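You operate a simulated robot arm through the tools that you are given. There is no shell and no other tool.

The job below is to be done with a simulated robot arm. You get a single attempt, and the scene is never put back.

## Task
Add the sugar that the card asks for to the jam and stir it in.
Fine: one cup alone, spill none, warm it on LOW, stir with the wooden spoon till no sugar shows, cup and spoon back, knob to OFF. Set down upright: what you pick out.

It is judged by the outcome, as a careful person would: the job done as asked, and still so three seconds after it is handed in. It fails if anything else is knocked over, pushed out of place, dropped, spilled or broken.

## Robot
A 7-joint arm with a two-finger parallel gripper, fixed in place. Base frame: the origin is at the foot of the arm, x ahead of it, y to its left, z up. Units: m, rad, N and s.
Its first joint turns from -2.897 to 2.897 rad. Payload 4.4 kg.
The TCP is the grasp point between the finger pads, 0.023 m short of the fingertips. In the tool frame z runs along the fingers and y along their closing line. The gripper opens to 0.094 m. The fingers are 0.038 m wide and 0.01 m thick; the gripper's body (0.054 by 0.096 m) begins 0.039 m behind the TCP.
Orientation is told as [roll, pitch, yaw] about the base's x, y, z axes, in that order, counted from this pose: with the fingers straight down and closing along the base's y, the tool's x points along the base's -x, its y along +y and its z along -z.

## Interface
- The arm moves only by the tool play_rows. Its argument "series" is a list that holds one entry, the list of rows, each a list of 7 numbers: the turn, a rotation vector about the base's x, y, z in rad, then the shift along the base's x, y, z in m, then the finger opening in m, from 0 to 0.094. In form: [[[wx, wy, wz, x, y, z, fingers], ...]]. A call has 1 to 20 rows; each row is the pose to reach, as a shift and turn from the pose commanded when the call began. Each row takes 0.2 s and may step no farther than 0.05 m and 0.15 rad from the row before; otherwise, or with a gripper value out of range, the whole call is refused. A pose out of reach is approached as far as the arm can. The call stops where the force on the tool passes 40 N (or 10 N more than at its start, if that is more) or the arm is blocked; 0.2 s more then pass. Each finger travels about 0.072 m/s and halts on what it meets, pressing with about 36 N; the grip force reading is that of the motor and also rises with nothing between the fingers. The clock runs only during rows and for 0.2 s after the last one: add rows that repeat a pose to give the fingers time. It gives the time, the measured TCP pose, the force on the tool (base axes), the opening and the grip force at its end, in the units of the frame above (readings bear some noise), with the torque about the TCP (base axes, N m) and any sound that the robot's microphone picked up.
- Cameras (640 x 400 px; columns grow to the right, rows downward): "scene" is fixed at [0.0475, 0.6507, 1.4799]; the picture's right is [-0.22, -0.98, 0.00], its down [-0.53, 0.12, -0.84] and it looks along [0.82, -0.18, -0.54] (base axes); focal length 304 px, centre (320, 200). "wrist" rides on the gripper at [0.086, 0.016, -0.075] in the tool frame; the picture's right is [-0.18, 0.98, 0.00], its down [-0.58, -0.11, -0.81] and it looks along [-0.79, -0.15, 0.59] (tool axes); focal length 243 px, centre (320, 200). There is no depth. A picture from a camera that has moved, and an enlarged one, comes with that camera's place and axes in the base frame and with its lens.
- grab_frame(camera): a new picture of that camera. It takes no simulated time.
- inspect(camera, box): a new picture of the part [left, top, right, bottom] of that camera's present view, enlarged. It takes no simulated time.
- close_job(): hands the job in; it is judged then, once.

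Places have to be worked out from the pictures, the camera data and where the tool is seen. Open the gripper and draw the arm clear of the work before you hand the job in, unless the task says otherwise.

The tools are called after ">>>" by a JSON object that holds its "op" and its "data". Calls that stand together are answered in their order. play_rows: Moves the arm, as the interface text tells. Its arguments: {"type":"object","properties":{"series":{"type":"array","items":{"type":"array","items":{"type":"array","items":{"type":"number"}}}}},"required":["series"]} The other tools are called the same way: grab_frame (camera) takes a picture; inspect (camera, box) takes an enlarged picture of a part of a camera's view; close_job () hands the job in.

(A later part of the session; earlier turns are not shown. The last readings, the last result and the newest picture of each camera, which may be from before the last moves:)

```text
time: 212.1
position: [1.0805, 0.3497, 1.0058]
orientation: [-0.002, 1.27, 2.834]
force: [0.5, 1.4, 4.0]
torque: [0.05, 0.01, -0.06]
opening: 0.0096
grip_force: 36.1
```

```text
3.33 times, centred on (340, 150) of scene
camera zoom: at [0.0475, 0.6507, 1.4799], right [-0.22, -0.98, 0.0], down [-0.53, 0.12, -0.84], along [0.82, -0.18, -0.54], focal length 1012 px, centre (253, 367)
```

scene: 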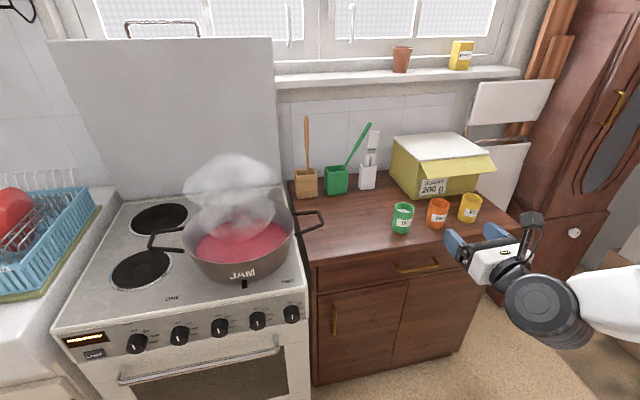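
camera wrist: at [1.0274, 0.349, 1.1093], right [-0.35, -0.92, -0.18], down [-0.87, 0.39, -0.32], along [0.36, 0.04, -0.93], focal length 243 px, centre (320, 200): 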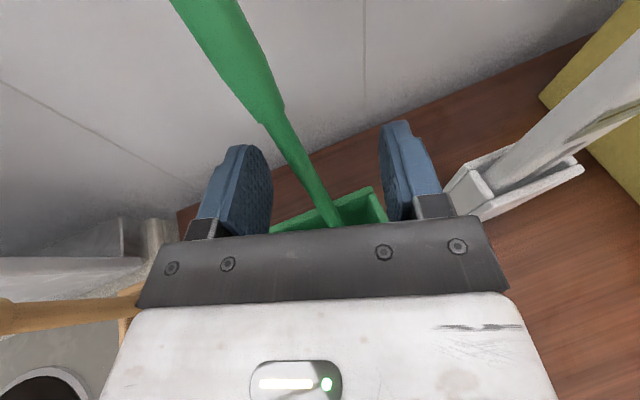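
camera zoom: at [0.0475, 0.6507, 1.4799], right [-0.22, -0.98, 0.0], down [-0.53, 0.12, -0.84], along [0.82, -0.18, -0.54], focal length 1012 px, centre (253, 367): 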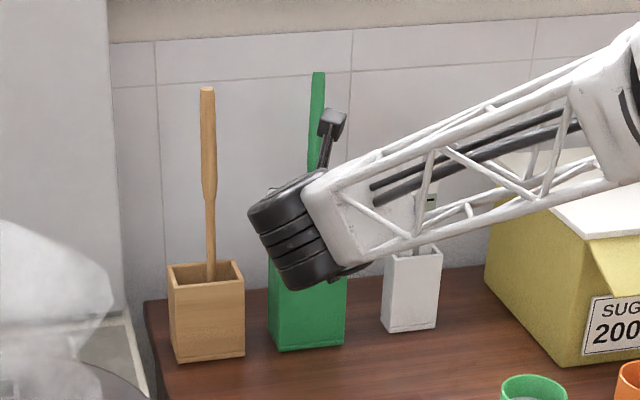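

Held, leaning 19.6° back in the tool frame. I lift 3 cm, rotate it upright (pitching the tool up 0.34 rad) while shifting it 1.7 cm forward to stay inside the holder.

>>> {"op": "play_rows", "data": {"series": [[[0, 0, 0, 0, 0, 0.01, 0.002], [0, 0, 0, 0, 0, 0.02, 0.002], [0, 0, 0, -0.004, 0.0013, 0.03, 0.002], [-0.026, -0.0815, 0, -0.008, 0.0026, 0.03, 0.002], [-0.052, -0.163, 0, -0.012, 0.0039, 0.03, 0.002], [-0.078, -0.2445, 0, -0.0162, 0.0052, 0.03, 0.002], [-0.104, -0.326, 0, -0.0162, 0.0052, 0.03, 0.002], [-0.104, -0.326, 0, -0.0162, 0.0052, 0.03, 0.002]]]}}

>>> {"op": "inspect", "data": {"camera": "wrist", "box": [160, 0, 400, 230]}}

>>> {"op": "inspect", "data": {"camera": "scene", "box": [270, 90, 410, 210]}}

```text
time: 213.9
position: [1.0679, 0.3538, 1.0354]
orientation: [3.107, 1.526, -0.339]
force: [-14.7, 0.5, -2.8]
torque: [0.01, 1.21, -0.03]
opening: 0.0098
grip_force: 36.0
```

```text
1.74 times, centred on (280, 115) of wrist
camera zoom: at [0.9891, 0.3611, 1.1171], right [-0.29, -0.94, -0.18], down [-0.71, 0.34, -0.62], along [0.64, -0.05, -0.77], focal length 422 px, centre (390, 348)
```

zoom: 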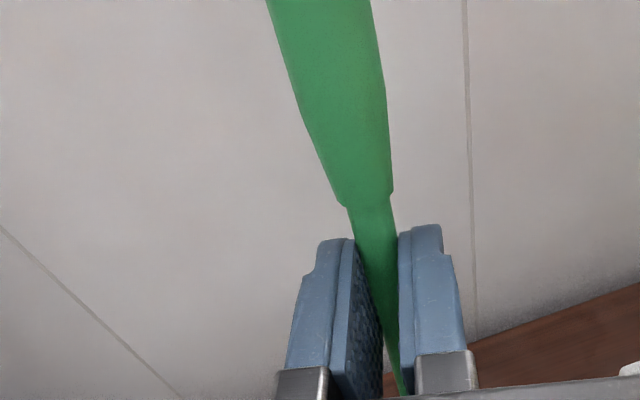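

```text
3.33 times, centred on (340, 150) of scene
camera zoom: at [0.0475, 0.6507, 1.4799], right [-0.22, -0.98, 0.0], down [-0.53, 0.12, -0.84], along [0.82, -0.18, -0.54], focal length 1012 px, centre (253, 367)
```

zoom: 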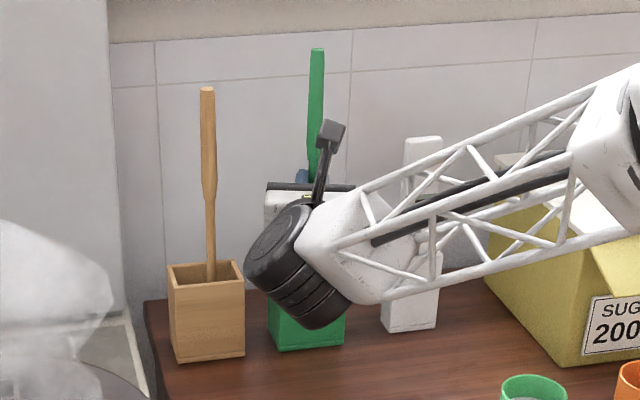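

It is vertical now but pressing the holder's rear rim (-15 N). I move it 6 mm toward -x, then lower it toward the floor.

>>> {"op": "play_rows", "data": {"series": [[[0, 0, 0, -0.003, 0.001, 0, 0.002], [0, 0, 0, -0.0057, 0.0018, 0, 0.002], [0, 0, 0, -0.0057, 0.0018, -0.006, 0.002], [0, 0, 0, -0.0057, 0.0018, -0.012, 0.002], [0, 0, 0, -0.0057, 0.0018, -0.016, 0.002], [0, 0, 0, -0.0057, 0.0018, -0.016, 0.002]]]}}

>>> {"op": "inspect", "data": {"camera": "scene", "box": [270, 90, 410, 210]}}

```text
time: 215.3
position: [1.0606, 0.3557, 1.0181]
orientation: [3.12, 1.528, -0.327]
force: [-0.2, 0.6, 0.4]
torque: [-0.03, 0.02, 0.02]
opening: 0.0097
grip_force: 35.5
```

```text
3.33 times, centred on (340, 150) of scene
camera zoom: at [0.0475, 0.6507, 1.4799], right [-0.22, -0.98, 0.0], down [-0.53, 0.12, -0.84], along [0.82, -0.18, -0.54], focal length 1012 px, centre (253, 367)
```

zoom: 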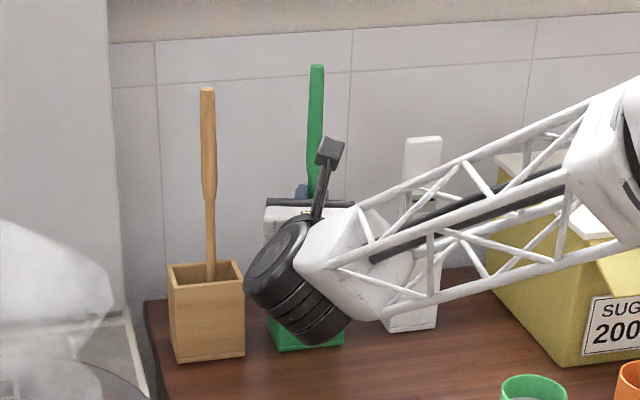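

Free of the rim. I creep down to floor contact.

>>> {"op": "play_rows", "data": {"series": [[[0, 0, 0, 0, 0, -0.001, 0.002], [0, 0, 0, 0, 0, -0.002, 0.002], [0, 0, 0, 0, 0, -0.002, 0.002]]]}}

>>> {"op": "play_rows", "data": {"series": [[[0, 0, 0, 0, 0, -0.001, 0.002], [0, 0, 0, 0, 0, -0.002, 0.002], [0, 0, 0, 0, 0, -0.002, 0.002]]]}}

```text
time: 216.1
position: [1.0594, 0.3548, 1.018]
orientation: [3.124, 1.528, -0.327]
force: [0.3, -0.2, -0.2]
torque: [0.01, 0.02, -0.02]
opening: 0.0096
grip_force: 35.5
```

```text
time: 216.9
position: [1.0601, 0.3551, 1.0153]
orientation: [3.12, 1.527, -0.327]
force: [-0.1, -0.5, 0.5]
torque: [0.0, -0.03, 0.01]
opening: 0.0096
grip_force: 36.3
```

>>> {"op": "play_rows", "data": {"series": [[[0, 0, 0, 0, 0, -0.001, 0.002], [0, 0, 0, 0, 0, -0.001, 0.002]]]}}

>>> {"op": "play_rows", "data": {"series": [[[0, 0, 0, 0, 0, -0.001, 0.002], [0, 0, 0, 0, 0, -0.001, 0.002]]]}}

>>> {"op": "inspect", "data": {"camera": "wrist", "box": [160, 0, 400, 230]}}

```text
time: 217.5
position: [1.0598, 0.3555, 1.0142]
orientation: [3.12, 1.527, -0.327]
force: [1.1, -0.1, -0.6]
torque: [-0.02, 0.0, -0.01]
opening: 0.0095
grip_force: 36.4
```

```text
time: 218.1
position: [1.0605, 0.3554, 1.0144]
orientation: [3.119, 1.528, -0.325]
force: [0.4, -0.1, -0.1]
torque: [0.0, 0.02, -0.05]
opening: 0.0094
grip_force: 35.9
```

```text
1.74 times, centred on (280, 115) of wrist
camera zoom: at [0.983, 0.3625, 1.0966], right [-0.29, -0.94, -0.18], down [-0.71, 0.34, -0.62], along [0.64, -0.05, -0.77], focal length 422 px, centre (390, 348)
```

zoom: 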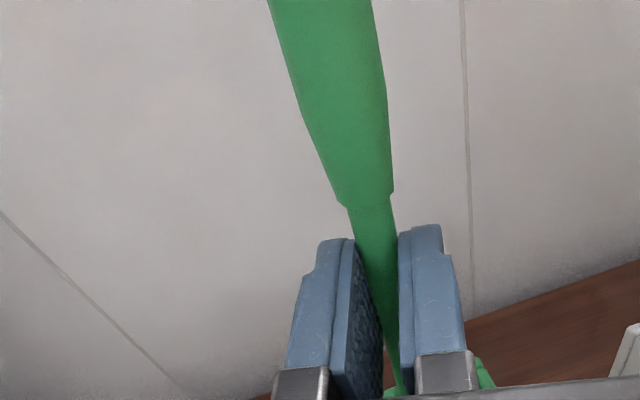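

>>> {"op": "play_rows", "data": {"series": [[[0, 0, 0, 0, 0, -0.001, 0.002], [0, 0, 0, 0, 0, -0.002, 0.002], [0, 0, 0, 0, 0, -0.002, 0.002]]]}}

>>> {"op": "play_rows", "data": {"series": [[[0, 0, 0, 0, 0, -0.001, 0.002], [0, 0, 0, 0, 0, -0.001, 0.002]]]}}

>>> {"op": "play_rows", "data": {"series": [[[0, 0, 0, 0, 0, -0.001, 0.002], [0, 0, 0, 0, 0, -0.001, 0.002]]]}}

```text
time: 218.9
position: [1.0609, 0.3553, 1.0123]
orientation: [3.122, 1.528, -0.327]
force: [0.2, -0.3, -0.6]
torque: [-0.01, 0.02, 0.02]
opening: 0.0099
grip_force: 36.3
```

```text
time: 219.5
position: [1.0603, 0.3564, 1.0105]
orientation: [3.12, 1.527, -0.326]
force: [0.3, -0.2, -0.6]
torque: [0.04, -0.03, -0.01]
opening: 0.0094
grip_force: 36.0
```

```text
time: 220.1
position: [1.0606, 0.3569, 1.0092]
orientation: [3.121, 1.53, -0.327]
force: [0.1, 0.1, -0.4]
torque: [0.04, 0.0, 0.0]
opening: 0.0097
grip_force: 36.2
```

Now just above the floor. I give it a deliberate 3° backward lean so that it will rest stably against the rear rim with its foot close to the rear wall, and shift it back until it touches.

>>> {"op": "play_rows", "data": {"series": [[[0.0083, 0.0247, 0, 0.002, -0.0007, 0, 0.002], [0.0166, 0.0493, 0, 0.004, -0.0014, 0, 0.002], [0.0166, 0.0493, 0, 0.006, -0.002, 0, 0.002], [0.0166, 0.0493, 0, 0.006, -0.002, 0, 0.002]]]}}

>>> {"op": "play_rows", "data": {"series": [[[0, 0, 0, 0.001, -0.0003, 0, 0.002], [0, 0, 0, 0.002, -0.0007, 0, 0.002], [0, 0, 0, 0.002, -0.0007, 0, 0.002]]]}}

>>> {"op": "play_rows", "data": {"series": [[[0, 0, 0, 0.001, -0.0003, 0, 0.002], [0, 0, 0, 0.002, -0.0007, 0, 0.002], [0, 0, 0, 0.002, -0.0007, 0, 0.002]]]}}

```text
time: 221.1
position: [1.0684, 0.3544, 1.01]
orientation: [-0.024, 1.562, 2.808]
force: [0.5, 0.1, -1.1]
torque: [-0.03, 0.02, -0.02]
opening: 0.0095
grip_force: 36.5
```

```text
time: 221.9
position: [1.0689, 0.3515, 1.0102]
orientation: [0.029, 1.563, 2.866]
force: [-17.9, 3.1, -2.6]
torque: [0.14, 1.09, 0.04]
opening: 0.0098
grip_force: 35.8
```

```text
time: 222.7
position: [1.0697, 0.3525, 1.0107]
orientation: [-0.055, 1.562, 2.78]
force: [-9.6, 2.7, 0.9]
torque: [0.21, 0.64, 0.02]
opening: 0.0095
grip_force: 36.2
```

It touches the rear rim. I back off 1.5 mm to lighten the contact and lower to the floor.

>>> {"op": "play_rows", "data": {"series": [[[0, 0, 0, -0.0014, 0.0005, 0, 0.002], [0, 0, 0, -0.0014, 0.0005, -0.001, 0.002], [0, 0, 0, -0.0014, 0.0005, -0.002, 0.002], [0, 0, 0, -0.0014, 0.0005, -0.002, 0.002]]]}}

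>>> {"op": "play_rows", "data": {"series": [[[0, 0, 0, 0, 0, -0.001, 0.002], [0, 0, 0, 0, 0, -0.002, 0.002], [0, 0, 0, 0, 0, -0.002, 0.002]]]}}

>>> {"op": "inspect", "data": {"camera": "scene", "box": [270, 90, 410, 210]}}

```text
time: 223.7
position: [1.0692, 0.3533, 1.0082]
orientation: [-0.027, 1.563, 2.808]
force: [0.0, -0.4, 0.8]
torque: [-0.04, -0.02, 0.0]
opening: 0.0095
grip_force: 36.5
```

```text
time: 224.5
position: [1.0692, 0.3528, 1.0088]
orientation: [-0.204, 1.563, 2.629]
force: [0.5, 1.7, 15.7]
torque: [-0.13, -0.05, 0.02]
opening: 0.0097
grip_force: 36.1
```

```text
3.33 times, centred on (340, 150) of scene
camera zoom: at [0.0475, 0.6507, 1.4799], right [-0.22, -0.98, 0.0], down [-0.53, 0.12, -0.84], along [0.82, -0.18, -0.54], focal length 1012 px, centre (253, 367)
```

zoom: 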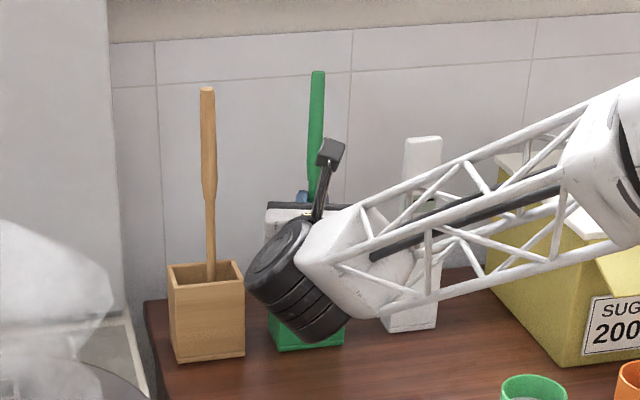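

Floor contact made (15.7 N). I ease it and open slightly, watching how it settles.

>>> {"op": "play_rows", "data": {"series": [[[0, 0, 0, 0, 0, 0.001, 0.004], [0, 0, 0, 0, 0, 0.001, 0.009], [0, 0, 0, 0, 0, 0.001, 0.011], [0, 0, 0, 0, 0, 0.001, 0.013], [0, 0, 0, 0, 0, 0.001, 0.016], [0, 0, 0, 0, 0, 0.001, 0.016], [0, 0, 0, 0, 0, 0.001, 0.016]]]}}

>>> {"op": "inspect", "data": {"camera": "wrist", "box": [160, 0, 400, 230]}}

>>> {"op": "inspect", "data": {"camera": "scene", "box": [270, 90, 410, 210]}}

```text
time: 226.1
position: [1.0696, 0.352, 1.0075]
orientation: [-0.008, 1.562, 2.827]
force: [-0.3, -0.1, 0.5]
torque: [0.0, 0.03, 0.01]
opening: 0.0158
grip_force: 0.0
```

```text
1.74 times, centred on (280, 115) of wrist
camera zoom: at [0.9953, 0.3581, 1.0934], right [-0.3, -0.94, -0.18], down [-0.74, 0.35, -0.57], along [0.6, -0.03, -0.8], focal length 422 px, centre (390, 348)
```

zoom: 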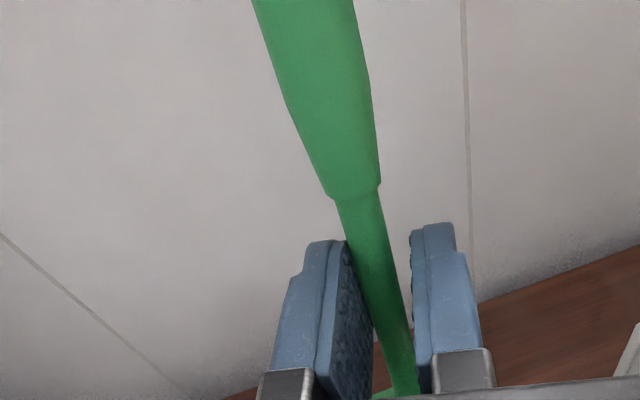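

```text
3.33 times, centred on (340, 150) of scene
camera zoom: at [0.0475, 0.6507, 1.4799], right [-0.22, -0.98, 0.0], down [-0.53, 0.12, -0.84], along [0.82, -0.18, -0.54], focal length 1012 px, centre (253, 367)
```

zoom: 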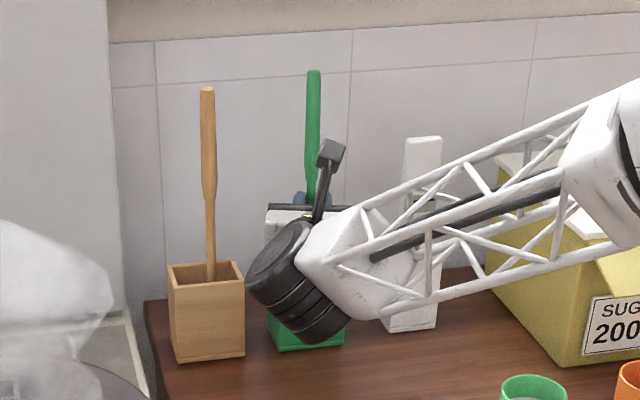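

It rests lightly on the left finger, so it would tip left if released here. I'll set it into the rear-left corner with a small lean instead: re-grip, lift 4 mm, add a 3° left lean, and move left until it touches.

>>> {"op": "play_rows", "data": {"series": [[[0, 0, 0, 0, 0, 0, 0.01], [0, 0, 0, 0, 0, 0, 0.004], [0, 0, 0, 0, 0, 0, 0.002], [0, 0, 0, -0.001, 0.0003, 0.004, 0.002], [-0.0245, 0.0083, 0, -0.001, 0.004, 0.004, 0.002], [-0.049, 0.0167, 0, -0.001, 0.009, 0.004, 0.002], [-0.049, 0.0167, 0, -0.001, 0.014, 0.004, 0.002], [-0.049, 0.0167, 0, -0.001, 0.018, 0.004, 0.002], [-0.049, 0.0167, 0, -0.001, 0.018, 0.004, 0.002]]]}}

>>> {"op": "inspect", "data": {"camera": "wrist", "box": [160, 0, 400, 230]}}

>>> {"op": "inspect", "data": {"camera": "scene", "box": [270, 90, 410, 210]}}

```text
time: 228.1
position: [1.0682, 0.37, 1.0104]
orientation: [1.387, 1.518, -2.063]
force: [-0.5, -0.5, -0.5]
torque: [0.01, -0.03, 0.02]
opening: 0.0096
grip_force: 36.2
```

```text
1.74 times, centred on (280, 115) of wrist
camera zoom: at [0.9968, 0.3803, 1.098], right [-0.3, -0.94, -0.13], down [-0.75, 0.32, -0.58], along [0.59, -0.07, -0.8], focal length 422 px, centre (390, 348)
```

zoom: 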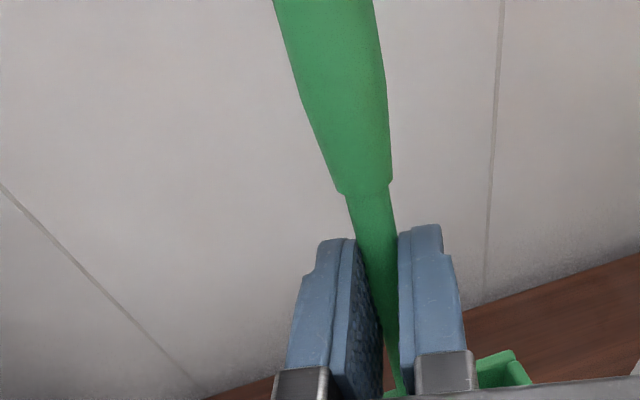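

```text
3.33 times, centred on (340, 150) of scene
camera zoom: at [0.0475, 0.6507, 1.4799], right [-0.22, -0.98, 0.0], down [-0.53, 0.12, -0.84], along [0.82, -0.18, -0.54], focal length 1012 px, centre (253, 367)
```

zoom: 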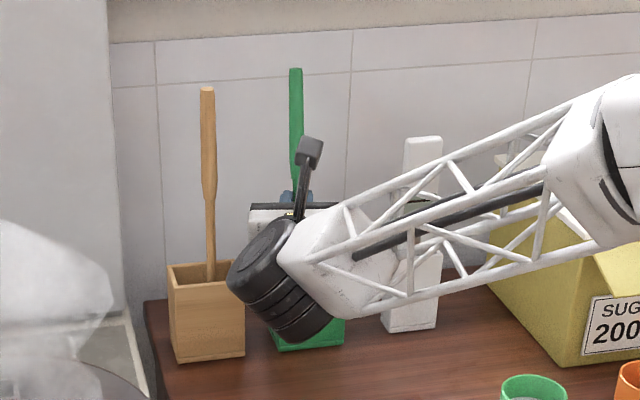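

No contact yet, and the hand keeps about 3.5 cm from the wooden spoon. I continue left in small steps.

>>> {"op": "play_rows", "data": {"series": [[[0, 0, 0, 0, 0.002, 0, 0.002], [0, 0, 0, 0, 0.004, 0, 0.002], [0, 0, 0, 0, 0.004, 0, 0.002]]]}}

>>> {"op": "play_rows", "data": {"series": [[[0, 0, 0, 0, 0.002, 0, 0.002], [0, 0, 0, 0, 0.003, 0, 0.002], [0, 0, 0, 0, 0.003, 0, 0.002]]]}}

>>> {"op": "play_rows", "data": {"series": [[[0, 0, 0, 0, 0.0015, 0, 0.002], [0, 0, 0, 0, 0.0015, 0, 0.002]]]}}

```text
time: 228.9
position: [1.0687, 0.3734, 1.0107]
orientation: [1.383, 1.517, -2.066]
force: [-0.5, 0.7, -1.0]
torque: [0.01, 0.03, -0.03]
opening: 0.0099
grip_force: 36.3
```

```text
time: 229.7
position: [1.0695, 0.3777, 1.0104]
orientation: [1.383, 1.517, -2.067]
force: [0.0, -0.2, -0.5]
torque: [-0.01, 0.03, -0.01]
opening: 0.0098
grip_force: 35.6
```

```text
time: 230.3
position: [1.0688, 0.3801, 1.0113]
orientation: [1.381, 1.518, -2.068]
force: [-1.3, -1.1, -1.1]
torque: [-0.13, 0.0, 0.0]
opening: 0.0097
grip_force: 36.0
```

The head touches the left wall (about 12 cm below the TCP). I lower to the floor again.

>>> {"op": "play_rows", "data": {"series": [[[0, 0, 0, 0, -0.0003, -0.0015, 0.002], [0, 0, 0, 0, -0.0003, -0.003, 0.002], [0, 0, 0, 0, -0.0003, -0.003, 0.002]]]}}

>>> {"op": "play_rows", "data": {"series": [[[0, 0, 0, 0, 0, -0.001, 0.002], [0, 0, 0, 0, 0, -0.001, 0.002]]]}}

```text
time: 231.1
position: [1.0683, 0.3793, 1.0084]
orientation: [1.387, 1.519, -2.06]
force: [0.8, -5.9, 1.0]
torque: [-0.64, -0.12, 0.02]
opening: 0.0096
grip_force: 35.7
```

```text
time: 231.7
position: [1.0676, 0.3788, 1.0062]
orientation: [1.381, 1.517, -2.068]
force: [-1.7, -2.5, -0.6]
torque: [-0.27, 0.07, 0.02]
opening: 0.01
grip_force: 36.0
```

>>> {"op": "play_rows", "data": {"series": [[[0, 0, 0, 0, -0.0005, -0.001, 0.002], [0, 0, 0, 0, -0.0005, -0.002, 0.002], [0, 0, 0, 0, -0.0005, -0.002, 0.002]]]}}

>>> {"op": "play_rows", "data": {"series": [[[0, 0, 0, 0, 0, -0.001, 0.002], [0, 0, 0, 0, 0, -0.001, 0.002]]]}}

```text
time: 232.5
position: [1.0694, 0.3773, 1.0052]
orientation: [1.39, 1.519, -2.055]
force: [-0.2, 0.8, 3.8]
torque: [0.19, 0.07, -0.01]
opening: 0.0095
grip_force: 35.8
```

```text
time: 233.1
position: [1.0686, 0.3776, 1.0066]
orientation: [1.414, 1.521, -2.036]
force: [2.9, 1.1, 15.0]
torque: [0.01, -0.38, -0.03]
opening: 0.0098
grip_force: 35.5
```

Floor contact. I ease and open slightly, then look.

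>>> {"op": "play_rows", "data": {"series": [[[0, 0, 0, 0, 0, 0.001, 0.004], [0, 0, 0, 0, 0, 0.001, 0.009], [0, 0, 0, 0, 0, 0.001, 0.012], [0, 0, 0, 0, 0, 0.001, 0.016], [0, 0, 0, 0, 0, 0.001, 0.02], [0, 0, 0, 0, 0, 0.001, 0.02]]]}}

>>> {"op": "inspect", "data": {"camera": "wrist", "box": [160, 0, 400, 230]}}

>>> {"op": "inspect", "data": {"camera": "scene", "box": [270, 90, 410, 210]}}

```text
time: 234.5
position: [1.0673, 0.3781, 1.0044]
orientation: [1.382, 1.518, -2.067]
force: [-0.5, -0.8, -0.2]
torque: [-0.03, -0.03, -0.01]
opening: 0.0201
grip_force: 0.1
```

```text
1.74 times, centred on (280, 115) of wrist
camera zoom: at [0.9957, 0.3886, 1.0921], right [-0.3, -0.94, -0.13], down [-0.75, 0.32, -0.58], along [0.59, -0.07, -0.8], focal length 422 px, centre (390, 348)
```

zoom: 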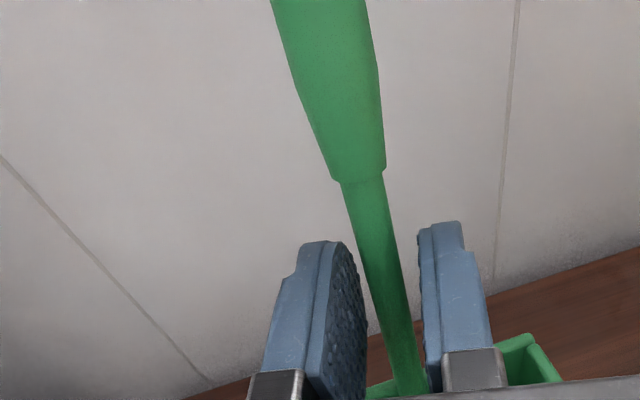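

```text
3.33 times, centred on (340, 150) of scene
camera zoom: at [0.0475, 0.6507, 1.4799], right [-0.22, -0.98, 0.0], down [-0.53, 0.12, -0.84], along [0.82, -0.18, -0.54], focal length 1012 px, centre (253, 367)
```

zoom: 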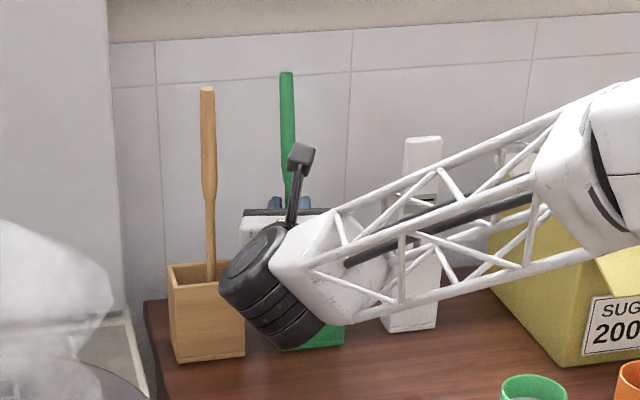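

It seems to stay by itself. I open further to 0.032 and check for movement.

>>> {"op": "play_rows", "data": {"series": [[[0, 0, 0, 0, 0, 0, 0.024], [0, 0, 0, 0, 0, 0, 0.028], [0, 0, 0, 0, 0, 0, 0.032], [0, 0, 0, 0, 0, 0, 0.032], [0, 0, 0, 0, 0, 0, 0.032]]]}}

>>> {"op": "inspect", "data": {"camera": "wrist", "box": [160, 0, 400, 230]}}

```text
time: 235.7
position: [1.0686, 0.3779, 1.0059]
orientation: [1.384, 1.519, -2.065]
force: [-0.8, -0.3, 0.5]
torque: [0.02, -0.02, -0.02]
opening: 0.0321
grip_force: 0.2
```

```text
1.74 times, centred on (280, 115) of wrist
camera zoom: at [0.9957, 0.3886, 1.0922], right [-0.3, -0.94, -0.13], down [-0.75, 0.32, -0.58], along [0.59, -0.07, -0.8], focal length 422 px, centre (390, 348)
```

zoom: 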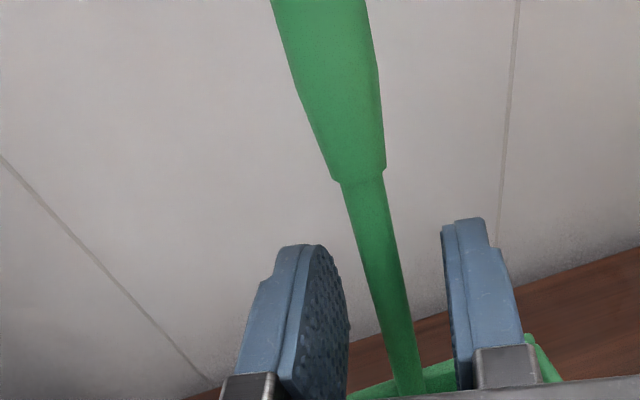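

Unchanged — it stands stably. I open wide and withdraw carefully, first along the heading, then straight back in -x.

>>> {"op": "play_rows", "data": {"series": [[[0, 0, 0, 0, 0, 0, 0.045], [0, 0, 0, 0, 0, 0, 0.06], [0, 0, 0, 0, 0, 0, 0.075], [0, 0, 0, 0, 0, 0, 0.075], [0, 0, 0, -0.01, 0.0032, 0, 0.075], [0, 0, 0, -0.022, 0.0065, 0, 0.075], [0, 0, 0, -0.036, 0.009, 0, 0.075], [0, 0, 0, -0.055, 0.009, 0, 0.075], [0, 0, 0, -0.08, 0.009, 0, 0.075], [0, 0, 0, -0.11, 0.005, 0.01, 0.075], [0, 0, 0, -0.15, 0.0, 0.04, 0.075]]]}}

>>> {"op": "grab_frame", "data": {"camera": "wrist"}}

>>> {"op": "inspect", "data": {"camera": "scene", "box": [270, 90, 410, 210]}}

```text
refused: row 11 steps farther than a row can; nothing moved
```

```text
taken
camera wrist: at [0.9957, 0.3886, 1.0922], right [-0.3, -0.94, -0.13], down [-0.75, 0.32, -0.58], along [0.59, -0.07, -0.8], focal length 243 px, centre (320, 200)
```

wrist: 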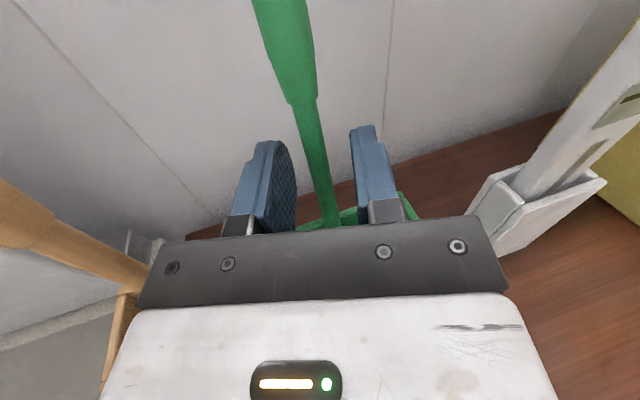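

```text
3.33 times, centred on (340, 150) of scene
camera zoom: at [0.0475, 0.6507, 1.4799], right [-0.22, -0.98, 0.0], down [-0.53, 0.12, -0.84], along [0.82, -0.18, -0.54], focal length 1012 px, centre (253, 367)
```

zoom: 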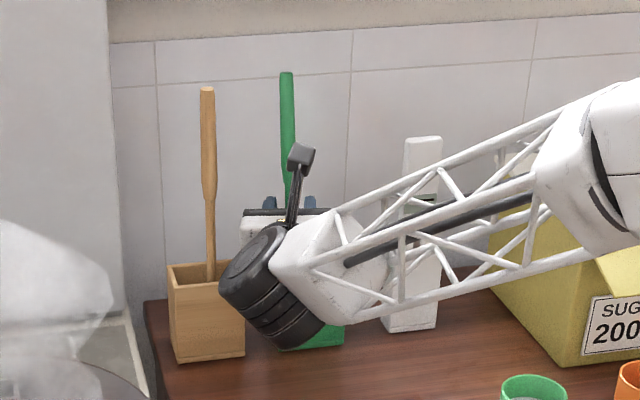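

One step was a hair too long; nothing moved. (The thermometer is back at its original place in the picture.) I resend with a corrected last row.

>>> {"op": "play_rows", "data": {"series": [[[0, 0, 0, 0, 0, 0, 0.045], [0, 0, 0, 0, 0, 0, 0.06], [0, 0, 0, 0, 0, 0, 0.075], [0, 0, 0, 0, 0, 0, 0.075], [0, 0, 0, -0.01, 0.0032, 0, 0.075], [0, 0, 0, -0.022, 0.0065, 0, 0.075], [0, 0, 0, -0.036, 0.009, 0, 0.075], [0, 0, 0, -0.055, 0.009, 0, 0.075], [0, 0, 0, -0.08, 0.009, 0, 0.075], [0, 0, 0, -0.11, 0.005, 0.01, 0.075], [0, 0, 0, -0.145, 0.0, 0.03, 0.075]]]}}

>>> {"op": "grab_frame", "data": {"camera": "wrist"}}

>>> {"op": "inspect", "data": {"camera": "scene", "box": [270, 90, 410, 210]}}

```text
time: 238.1
position: [0.9219, 0.3796, 1.0336]
orientation: [1.384, 1.517, -2.066]
force: [-0.5, 0.4, -0.6]
torque: [-0.02, -0.03, 0.0]
opening: 0.0748
grip_force: 0.0
```

```text
taken
camera wrist: at [0.8504, 0.3902, 1.1194], right [-0.3, -0.94, -0.13], down [-0.75, 0.32, -0.58], along [0.59, -0.07, -0.81], focal length 243 px, centre (320, 200)
```

wrist: 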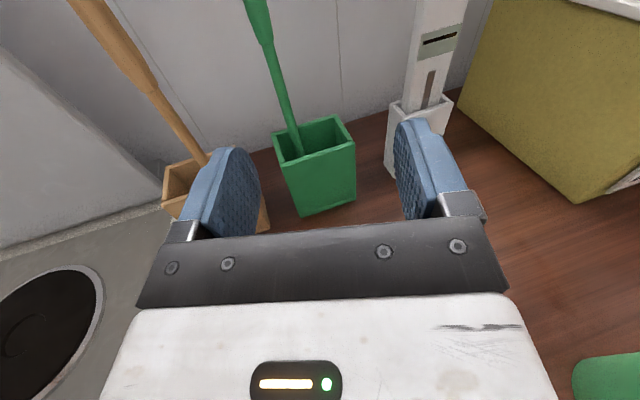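

```text
3.33 times, centred on (340, 150) of scene
camera zoom: at [0.0475, 0.6507, 1.4799], right [-0.22, -0.98, 0.0], down [-0.53, 0.12, -0.84], along [0.82, -0.18, -0.54], focal length 1012 px, centre (253, 367)
```

zoom: 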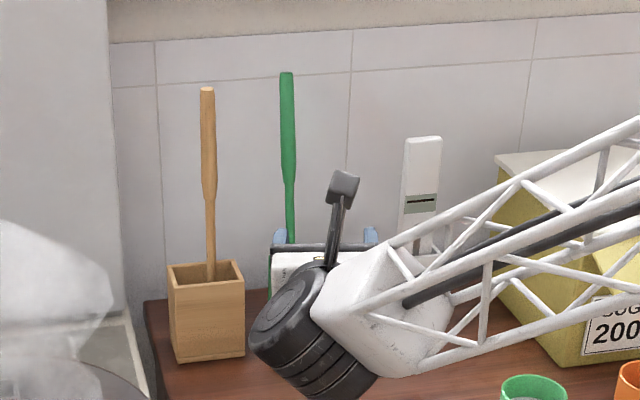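

Both spoons now stand in their holders. I raise and retreat the arm to clear the view.

>>> {"op": "play_rows", "data": {"series": [[[0, 0, 0, -0.02, -0.005, 0.03, 0.075], [0, 0, 0, -0.045, -0.01, 0.065, 0.075], [0, 0, 0, -0.08, -0.02, 0.095, 0.08], [0, 0, 0, -0.12, -0.03, 0.12, 0.08], [0, 0, 0, -0.16, -0.045, 0.14, 0.08], [0, 0, 0, -0.2, -0.06, 0.155, 0.08], [0, 0, 0, -0.24, -0.08, 0.165, 0.08], [0, 0, 0, -0.28, -0.1, 0.17, 0.09], [0, 0, 0, -0.32, -0.12, 0.17, 0.09], [0, 0, 0, -0.36, -0.14, 0.17, 0.09], [0, 0, 0, -0.4, -0.16, 0.17, 0.09], [0, 0, 0, -0.44, -0.17, 0.17, 0.09]]]}}

>>> {"op": "grab_frame", "data": {"camera": "scene"}}

>>> {"op": "inspect", "data": {"camera": "scene", "box": [280, 100, 400, 210]}}

>>> {"op": "inspect", "data": {"camera": "scene", "box": [140, 180, 340, 300]}}

>>> {"op": "inspect", "data": {"camera": "scene", "box": [380, 120, 520, 240]}}

>>> {"op": "inspect", "data": {"camera": "scene", "box": [60, 290, 310, 390]}}

```text
time: 240.7
position: [0.4836, 0.206, 1.2051]
orientation: [1.381, 1.518, -2.068]
force: [0.4, -0.2, -0.2]
torque: [0.01, -0.03, 0.01]
opening: 0.09
grip_force: 0.0
```

```text
taken
```

scene: 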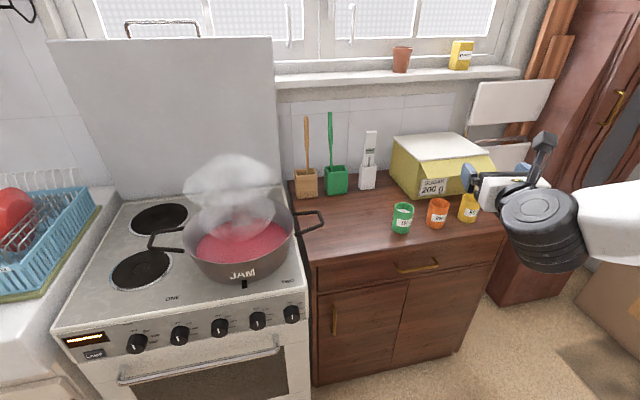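

```text
3.64 times, centred on (340, 155) of scene
camera zoom: at [0.0475, 0.6507, 1.4799], right [-0.22, -0.98, 0.0], down [-0.53, 0.12, -0.84], along [0.82, -0.18, -0.54], focal length 1104 px, centre (247, 364)
```

zoom: 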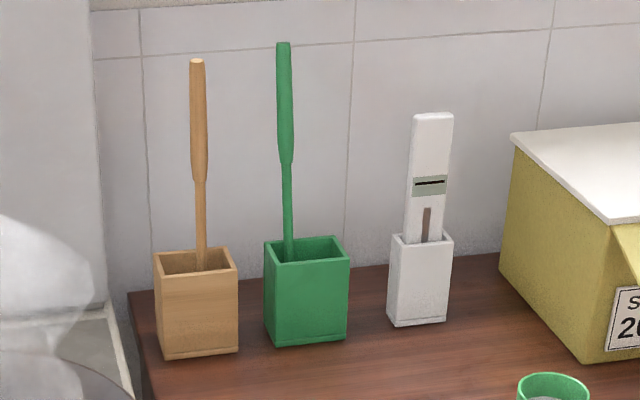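

```text
3.20 times, centred on (240, 240) of scene
camera zoom: at [0.0475, 0.6507, 1.4799], right [-0.22, -0.98, 0.0], down [-0.53, 0.12, -0.84], along [0.82, -0.18, -0.54], focal length 971 px, centre (576, 72)
```

zoom: 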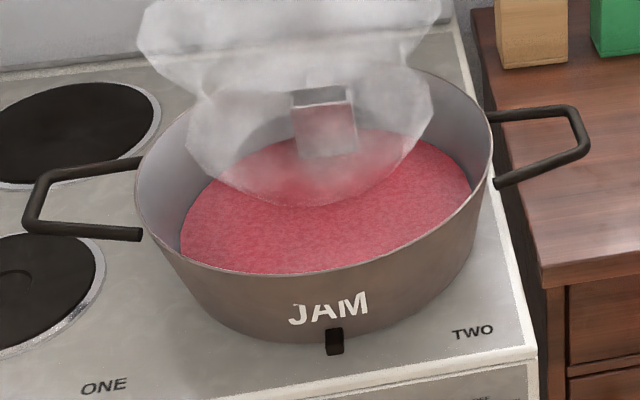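

```text
3.33 times, centred on (450, 180) of scene
camera zoom: at [0.0475, 0.6507, 1.4799], right [-0.22, -0.98, 0.0], down [-0.53, 0.12, -0.84], along [0.82, -0.18, -0.54], focal length 1012 px, centre (-113, 267)
```

zoom: 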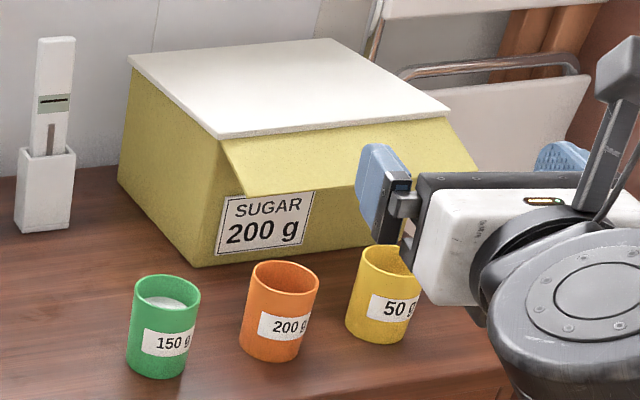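

```text
2.56 times, centred on (185, 340) of scene
camera zoom: at [0.0475, 0.6507, 1.4799], right [-0.22, -0.98, 0.0], down [-0.53, 0.12, -0.84], along [0.82, -0.18, -0.54], focal length 777 px, centre (666, -158)
```

zoom: 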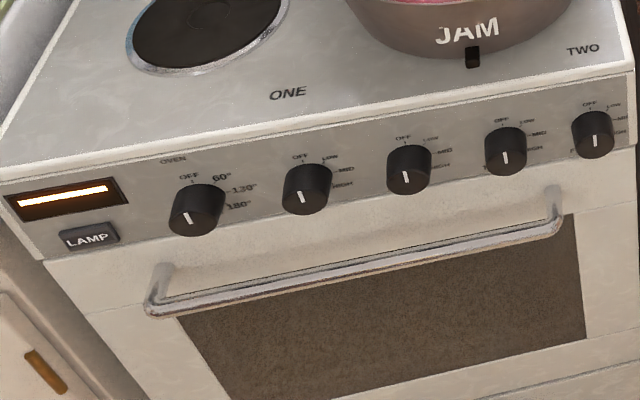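

Everything matches the starting view — holders, thermometer, cups, knobs at OFF, clean jam — except that the green spoon stands about 2–3 cm left/back of where it was. It's stable sideways, so I'll set it closer to its original spot: approach it straight from the front at its thick part.

>>> {"op": "play_rows", "data": {"series": [[[0.0043, -0.0007, 0.027, 0.04, 0.014, 0, 0.06], [0.0086, -0.0014, 0.0545, 0.081, 0.029, 0, 0.06], [0.0129, -0.0022, 0.0817, 0.122, 0.043, 0, 0.06], [0.0172, -0.0029, 0.109, 0.163, 0.058, 0, 0.06], [0.0215, -0.0036, 0.136, 0.204, 0.072, 0, 0.06], [0.0258, -0.0043, 0.1635, 0.245, 0.087, 0, 0.06], [0.0302, -0.0051, 0.191, 0.286, 0.101, -0.005, 0.06], [0.0345, -0.0058, 0.218, 0.327, 0.116, -0.015, 0.06], [0.0388, -0.0065, 0.245, 0.365, 0.13, -0.03, 0.06], [0.0431, -0.0072, 0.2725, 0.4, 0.145, -0.055, 0.06], [0.0474, -0.008, 0.3, 0.43, 0.16, -0.085, 0.06], [0.0517, -0.0087, 0.327, 0.455, 0.17, -0.115, 0.06], [0.0517, -0.0087, 0.327, 0.475, 0.173, -0.135, 0.06], [0.0517, -0.0087, 0.327, 0.475, 0.173, -0.135, 0.06]]]}}

>>> {"op": "grab_frame", "data": {"camera": "wrist"}}

>>> {"op": "inspect", "data": {"camera": "scene", "box": [270, 90, 410, 210]}}

```text
time: 243.7
position: [0.9577, 0.3799, 1.0667]
orientation: [-0.031, 1.561, 3.131]
force: [0.5, -0.2, 0.1]
torque: [-0.01, 0.0, -0.03]
opening: 0.0601
grip_force: 0.1
```

```text
taken
camera wrist: at [0.8862, 0.3613, 1.1546], right [0.02, -0.98, -0.18], down [-0.81, 0.09, -0.57], along [0.58, 0.16, -0.8], focal length 243 px, centre (320, 200)
```

wrist: 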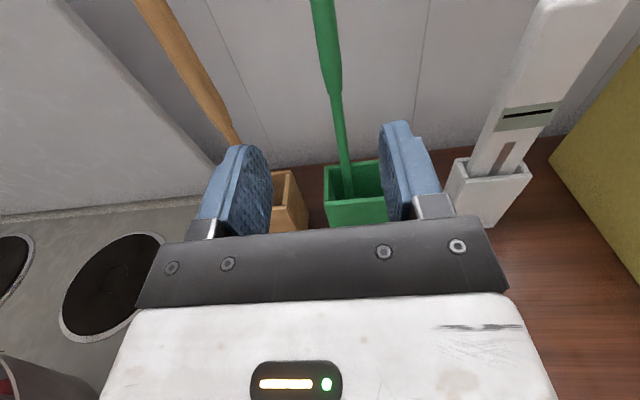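

```text
3.33 times, centred on (340, 150) of scene
camera zoom: at [0.0475, 0.6507, 1.4799], right [-0.22, -0.98, 0.0], down [-0.53, 0.12, -0.84], along [0.82, -0.18, -0.54], focal length 1012 px, centre (253, 367)
```

zoom: 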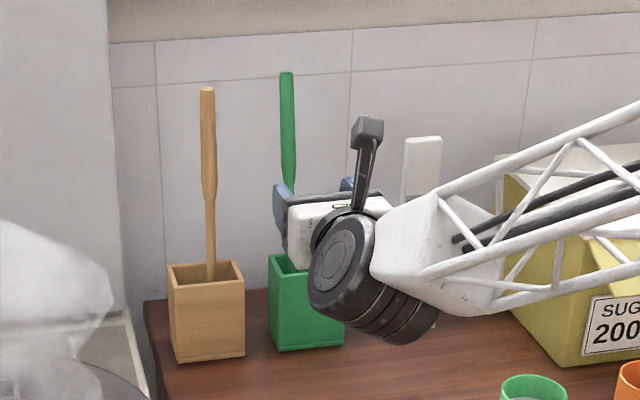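

Aligned with the green handle (about y 0.375 at this height). I slide in around it.

>>> {"op": "play_rows", "data": {"series": [[[0, 0, 0, 0.035, -0.0015, 0, 0.06], [0, 0, 0, 0.07, -0.003, 0, 0.06], [0, 0, 0, 0.1, -0.004, 0, 0.06], [0, 0, 0, 0.12, -0.005, 0, 0.06], [0, 0, 0, 0.133, -0.005, 0, 0.06], [0, 0, 0, 0.133, -0.005, 0, 0.06]]]}}

>>> {"op": "grab_frame", "data": {"camera": "wrist"}}

```text
time: 245.1
position: [1.0902, 0.3772, 1.0716]
orientation: [-0.044, 1.562, 3.116]
force: [0.4, 0.9, 1.3]
torque: [-0.02, 0.06, -0.04]
opening: 0.06
grip_force: 0.1
```

```text
taken
camera wrist: at [1.0178, 0.3578, 1.1578], right [0.02, -0.98, -0.18], down [-0.81, 0.09, -0.57], along [0.58, 0.16, -0.8], focal length 243 px, centre (320, 200)
```

wrist: 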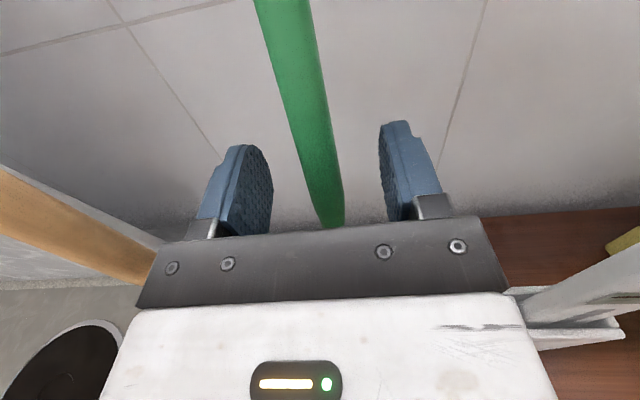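

The handle passes right through the grasp point. I close gently.

>>> {"op": "play_rows", "data": {"series": [[[0, 0, 0, 0, 0, 0, 0.05], [0, 0, 0, 0, 0, 0, 0.04], [0, 0, 0, 0, 0, 0, 0.033], [0, 0, 0, 0, 0, 0, 0.027], [0, 0, 0, 0, 0, 0, 0.022], [0, 0, 0, 0, 0, 0, 0.016], [0, 0, 0, 0, 0, 0, 0.01], [0, 0, 0, 0, 0, 0, 0.005], [0, 0, 0, 0, 0, 0, 0.005]]]}}

>>> {"op": "inspect", "data": {"camera": "scene", "box": [270, 90, 410, 210]}}

>>> {"op": "grab_frame", "data": {"camera": "wrist"}}

```text
time: 247.1
position: [1.0896, 0.3757, 1.0719]
orientation: [-0.043, 1.561, 3.118]
force: [-0.9, -1.5, -0.3]
torque: [-0.35, -0.03, 0.04]
opening: 0.0214
grip_force: 36.2
```

```text
3.33 times, centred on (340, 150) of scene
camera zoom: at [0.0475, 0.6507, 1.4799], right [-0.22, -0.98, 0.0], down [-0.53, 0.12, -0.84], along [0.82, -0.18, -0.54], focal length 1012 px, centre (253, 367)
```

zoom: 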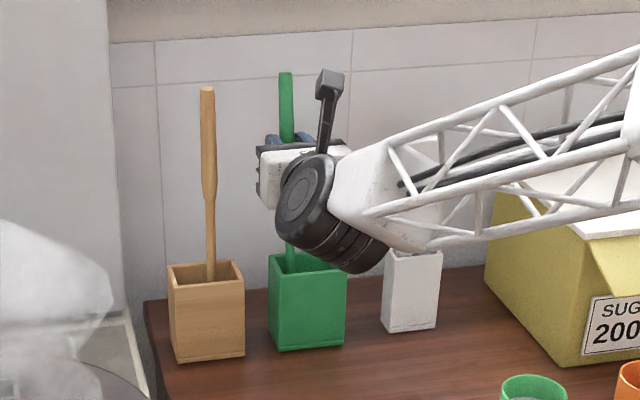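

```text
taken
camera wrist: at [1.0176, 0.3577, 1.1577], right [0.02, -0.98, -0.18], down [-0.81, 0.09, -0.57], along [0.58, 0.16, -0.8], focal length 243 px, centre (320, 200)
```

wrist: 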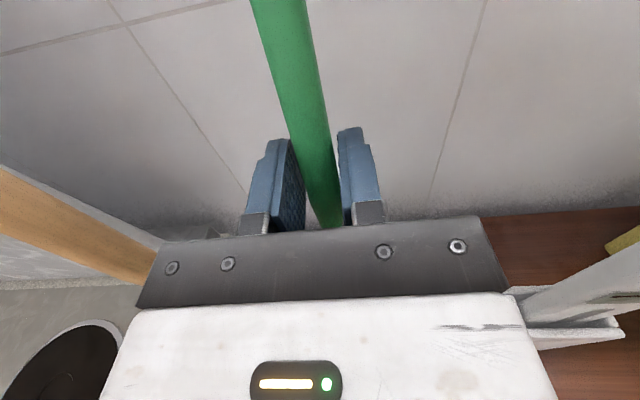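

Held. I lift 6 mm, reduce the backward lean by 0.07 rad, and shift it 2 cm right and 1.1 cm forward.

>>> {"op": "play_rows", "data": {"series": [[[0, 0, 0, 0, 0, 0.003, 0.005], [0, 0, 0, 0, 0, 0.006, 0.005], [0, -0.0175, 0, -0.003, -0.005, 0.006, 0.005], [0, -0.035, 0, -0.006, -0.01, 0.006, 0.005], [0, -0.0525, 0, -0.009, -0.015, 0.006, 0.005], [0, -0.07, 0, -0.011, -0.02, 0.006, 0.005], [0, -0.07, 0, -0.011, -0.02, 0.006, 0.005]]]}}

>>> {"op": "inspect", "data": {"camera": "scene", "box": [270, 90, 410, 210]}}

```text
time: 248.7
position: [1.0793, 0.3553, 1.0763]
orientation: [3.129, 1.51, 0.008]
force: [-0.4, 0.0, -0.8]
torque: [0.0, -0.03, 0.01]
opening: 0.0209
grip_force: 36.0
```

```text
3.33 times, centred on (340, 150) of scene
camera zoom: at [0.0475, 0.6507, 1.4799], right [-0.22, -0.98, 0.0], down [-0.53, 0.12, -0.84], along [0.82, -0.18, -0.54], focal length 1012 px, centre (253, 367)
```

zoom: 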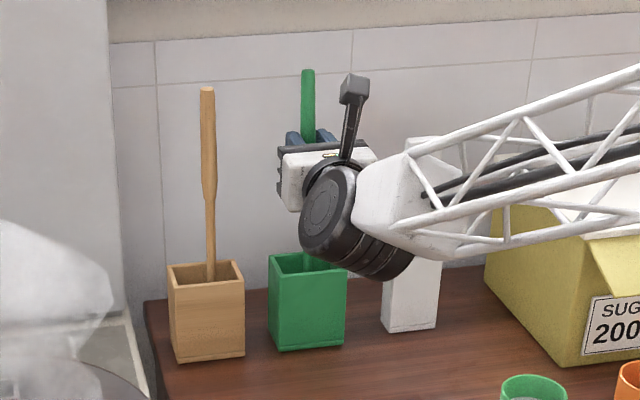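

Free of the walls. I shift 8 mm more to the right with a slight 0.02 rad back lean, and lower toward the floor.

>>> {"op": "play_rows", "data": {"series": [[[0, 0.01, 0, 0, -0.004, 0, 0.005], [0, 0.02, 0, 0, -0.008, 0, 0.005], [0, 0.02, 0, 0, -0.008, -0.003, 0.005], [0, 0.02, 0, 0, -0.008, -0.005, 0.005], [0, 0.02, 0, 0, -0.008, -0.005, 0.005]]]}}

>>> {"op": "play_rows", "data": {"series": [[[0, 0, 0, 0.002, 0, 0, 0.005], [0, 0, 0, 0.004, 0, 0, 0.005], [0, 0, 0, 0.004, 0, 0, 0.005]]]}}

```text
time: 249.9
position: [1.0818, 0.3488, 1.0727]
orientation: [-3.141, 1.528, 0.021]
force: [-0.1, 0.6, 9.4]
torque: [0.04, 0.1, -0.01]
opening: 0.0212
grip_force: 35.5
```

```text
time: 250.7
position: [1.0853, 0.3476, 1.0722]
orientation: [3.135, 1.529, 0.014]
force: [1.5, 0.0, 14.8]
torque: [0.01, 0.1, 0.0]
opening: 0.0208
grip_force: 36.3
```

On the floor. I lift 2 mm, move back until the rear rim is felt, then set it down.

>>> {"op": "play_rows", "data": {"series": [[[0, 0, 0, 0, 0, 0.002, 0.005], [0, 0, 0, 0.0015, 0, 0.002, 0.005], [0, 0, 0, 0.003, 0, 0.002, 0.005], [0, 0, 0, 0.003, 0, 0.002, 0.005]]]}}

>>> {"op": "play_rows", "data": {"series": [[[0, 0, 0, 0.0015, 0, 0, 0.005], [0, 0, 0, 0.003, 0, 0, 0.005], [0, 0, 0, 0.003, 0, 0, 0.005]]]}}

```text
time: 251.7
position: [1.0881, 0.3486, 1.072]
orientation: [3.11, 1.531, -0.008]
force: [-7.0, -0.1, -3.9]
torque: [-0.01, 0.92, 0.0]
opening: 0.0208
grip_force: 35.3
```

```text
time: 252.5
position: [1.0914, 0.3497, 1.0735]
orientation: [3.128, 1.528, 0.006]
force: [-5.9, -0.1, -1.7]
torque: [0.01, 0.78, -0.01]
opening: 0.0208
grip_force: 35.6
```

Rear rim contact confirmed. I back off 2 mm, set it on the floor, and ease the grip.

>>> {"op": "play_rows", "data": {"series": [[[0, 0, 0, -0.002, 0, 0, 0.005], [0, 0, 0, -0.002, 0, -0.0015, 0.005], [0, 0, 0, -0.002, 0, -0.0025, 0.005], [0, 0, 0, -0.002, 0, -0.0025, 0.005]]]}}

>>> {"op": "inspect", "data": {"camera": "scene", "box": [270, 90, 410, 210]}}

```text
time: 253.5
position: [1.0886, 0.349, 1.071]
orientation: [3.13, 1.53, 0.006]
force: [1.2, 0.5, -0.4]
torque: [-0.02, -0.04, 0.04]
opening: 0.021
grip_force: 36.5
```

```text
3.33 times, centred on (340, 150) of scene
camera zoom: at [0.0475, 0.6507, 1.4799], right [-0.22, -0.98, 0.0], down [-0.53, 0.12, -0.84], along [0.82, -0.18, -0.54], focal length 1012 px, centre (253, 367)
```

zoom: 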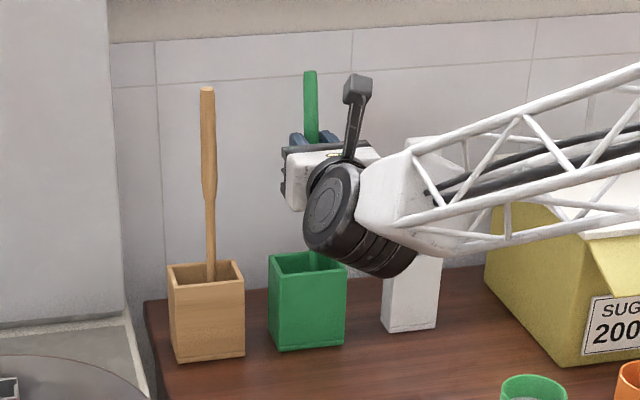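

>>> {"op": "play_rows", "data": {"series": [[[0, 0, 0, 0, 0, -0.001, 0.005], [0, 0, 0, 0, 0, -0.001, 0.005]]]}}

>>> {"op": "play_rows", "data": {"series": [[[0, 0, 0, 0, 0, -0.001, 0.005], [0, 0, 0, 0, 0, -0.001, 0.005]]]}}

```text
time: 254.1
position: [1.0888, 0.3493, 1.0709]
orientation: [3.132, 1.529, 0.012]
force: [0.5, 0.0, 4.0]
torque: [-0.06, 0.04, 0.04]
opening: 0.0206
grip_force: 35.8
```

```text
time: 254.7
position: [1.0891, 0.349, 1.0702]
orientation: [3.14, 1.527, 0.021]
force: [0.4, 2.0, 14.1]
torque: [0.03, 0.06, -0.03]
opening: 0.021
grip_force: 36.8
```

On the floor again (14 N). I ease and open slightly, then check.

>>> {"op": "play_rows", "data": {"series": [[[0, 0, 0, 0, 0, 0.001, 0.012], [0, 0, 0, 0, 0, 0.001, 0.02], [0, 0, 0, 0, 0, 0.001, 0.023], [0, 0, 0, 0, 0, 0.001, 0.026], [0, 0, 0, 0, 0, 0.001, 0.029], [0, 0, 0, 0, 0, 0.001, 0.029], [0, 0, 0, 0, 0, 0.001, 0.029]]]}}

>>> {"op": "inspect", "data": {"camera": "wrist", "box": [160, 0, 400, 230]}}

>>> {"op": "inspect", "data": {"camera": "scene", "box": [270, 90, 410, 210]}}

```text
time: 256.3
position: [1.0891, 0.348, 1.0703]
orientation: [3.128, 1.529, 0.007]
force: [-0.5, -0.2, -0.3]
torque: [-0.02, 0.03, 0.02]
opening: 0.0289
grip_force: 0.0
```

```text
1.74 times, centred on (280, 115) of wrist
camera zoom: at [1.0122, 0.3301, 1.152], right [0.03, -0.98, -0.18], down [-0.78, 0.09, -0.61], along [0.62, 0.16, -0.77], focal length 422 px, centre (390, 348)
```

zoom: 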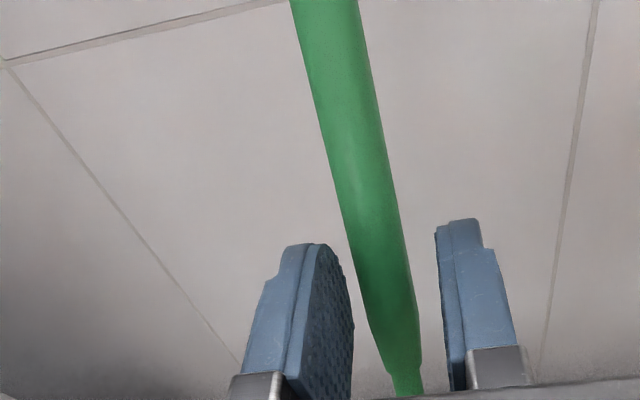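

```text
3.33 times, centred on (340, 150) of scene
camera zoom: at [0.0475, 0.6507, 1.4799], right [-0.22, -0.98, 0.0], down [-0.53, 0.12, -0.84], along [0.82, -0.18, -0.54], focal length 1012 px, centre (253, 367)
```

zoom: 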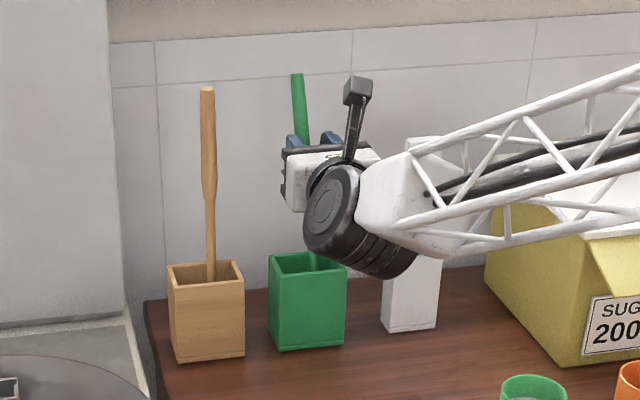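

Here it sags onto the left finger. A corner works, and the right-hand one is only millimetres from the original spot. I re-grip, lift 3 mm, lean it 3° right, and move right until its head touches the wall.

>>> {"op": "play_rows", "data": {"series": [[[0, 0, 0, 0, 0, 0, 0.02], [0, 0, 0, 0, 0, 0, 0.012], [0, 0, 0, 0, 0, 0, 0.005], [0, 0, 0, 0, 0, 0.003, 0.005], [0.026, 0, 0, 0, 0, 0.004, 0.005], [0.052, 0, 0, 0, -0.002, 0.004, 0.005], [0.052, 0, 0, 0, -0.004, 0.004, 0.005], [0.052, 0, 0, 0, -0.004, 0.004, 0.005]]]}}

>>> {"op": "inspect", "data": {"camera": "scene", "box": [270, 90, 410, 210]}}

```text
time: 258.1
position: [1.0884, 0.3456, 1.0748]
orientation: [-2.258, 1.505, 0.903]
force: [-0.7, 0.4, -0.4]
torque: [0.02, 0.0, -0.03]
opening: 0.0206
grip_force: 35.3
```

```text
3.33 times, centred on (340, 150) of scene
camera zoom: at [0.0475, 0.6507, 1.4799], right [-0.22, -0.98, 0.0], down [-0.53, 0.12, -0.84], along [0.82, -0.18, -0.54], focal length 1012 px, centre (253, 367)
```

zoom: 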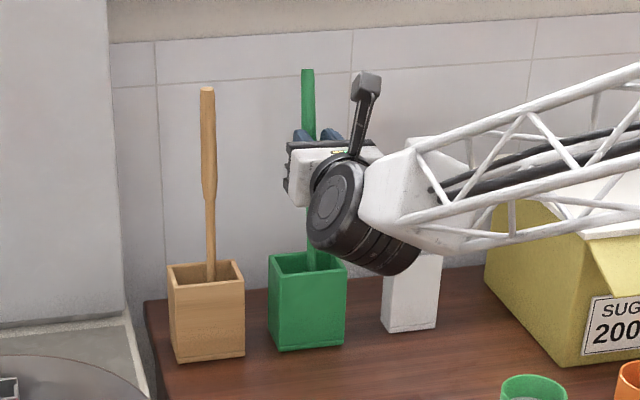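

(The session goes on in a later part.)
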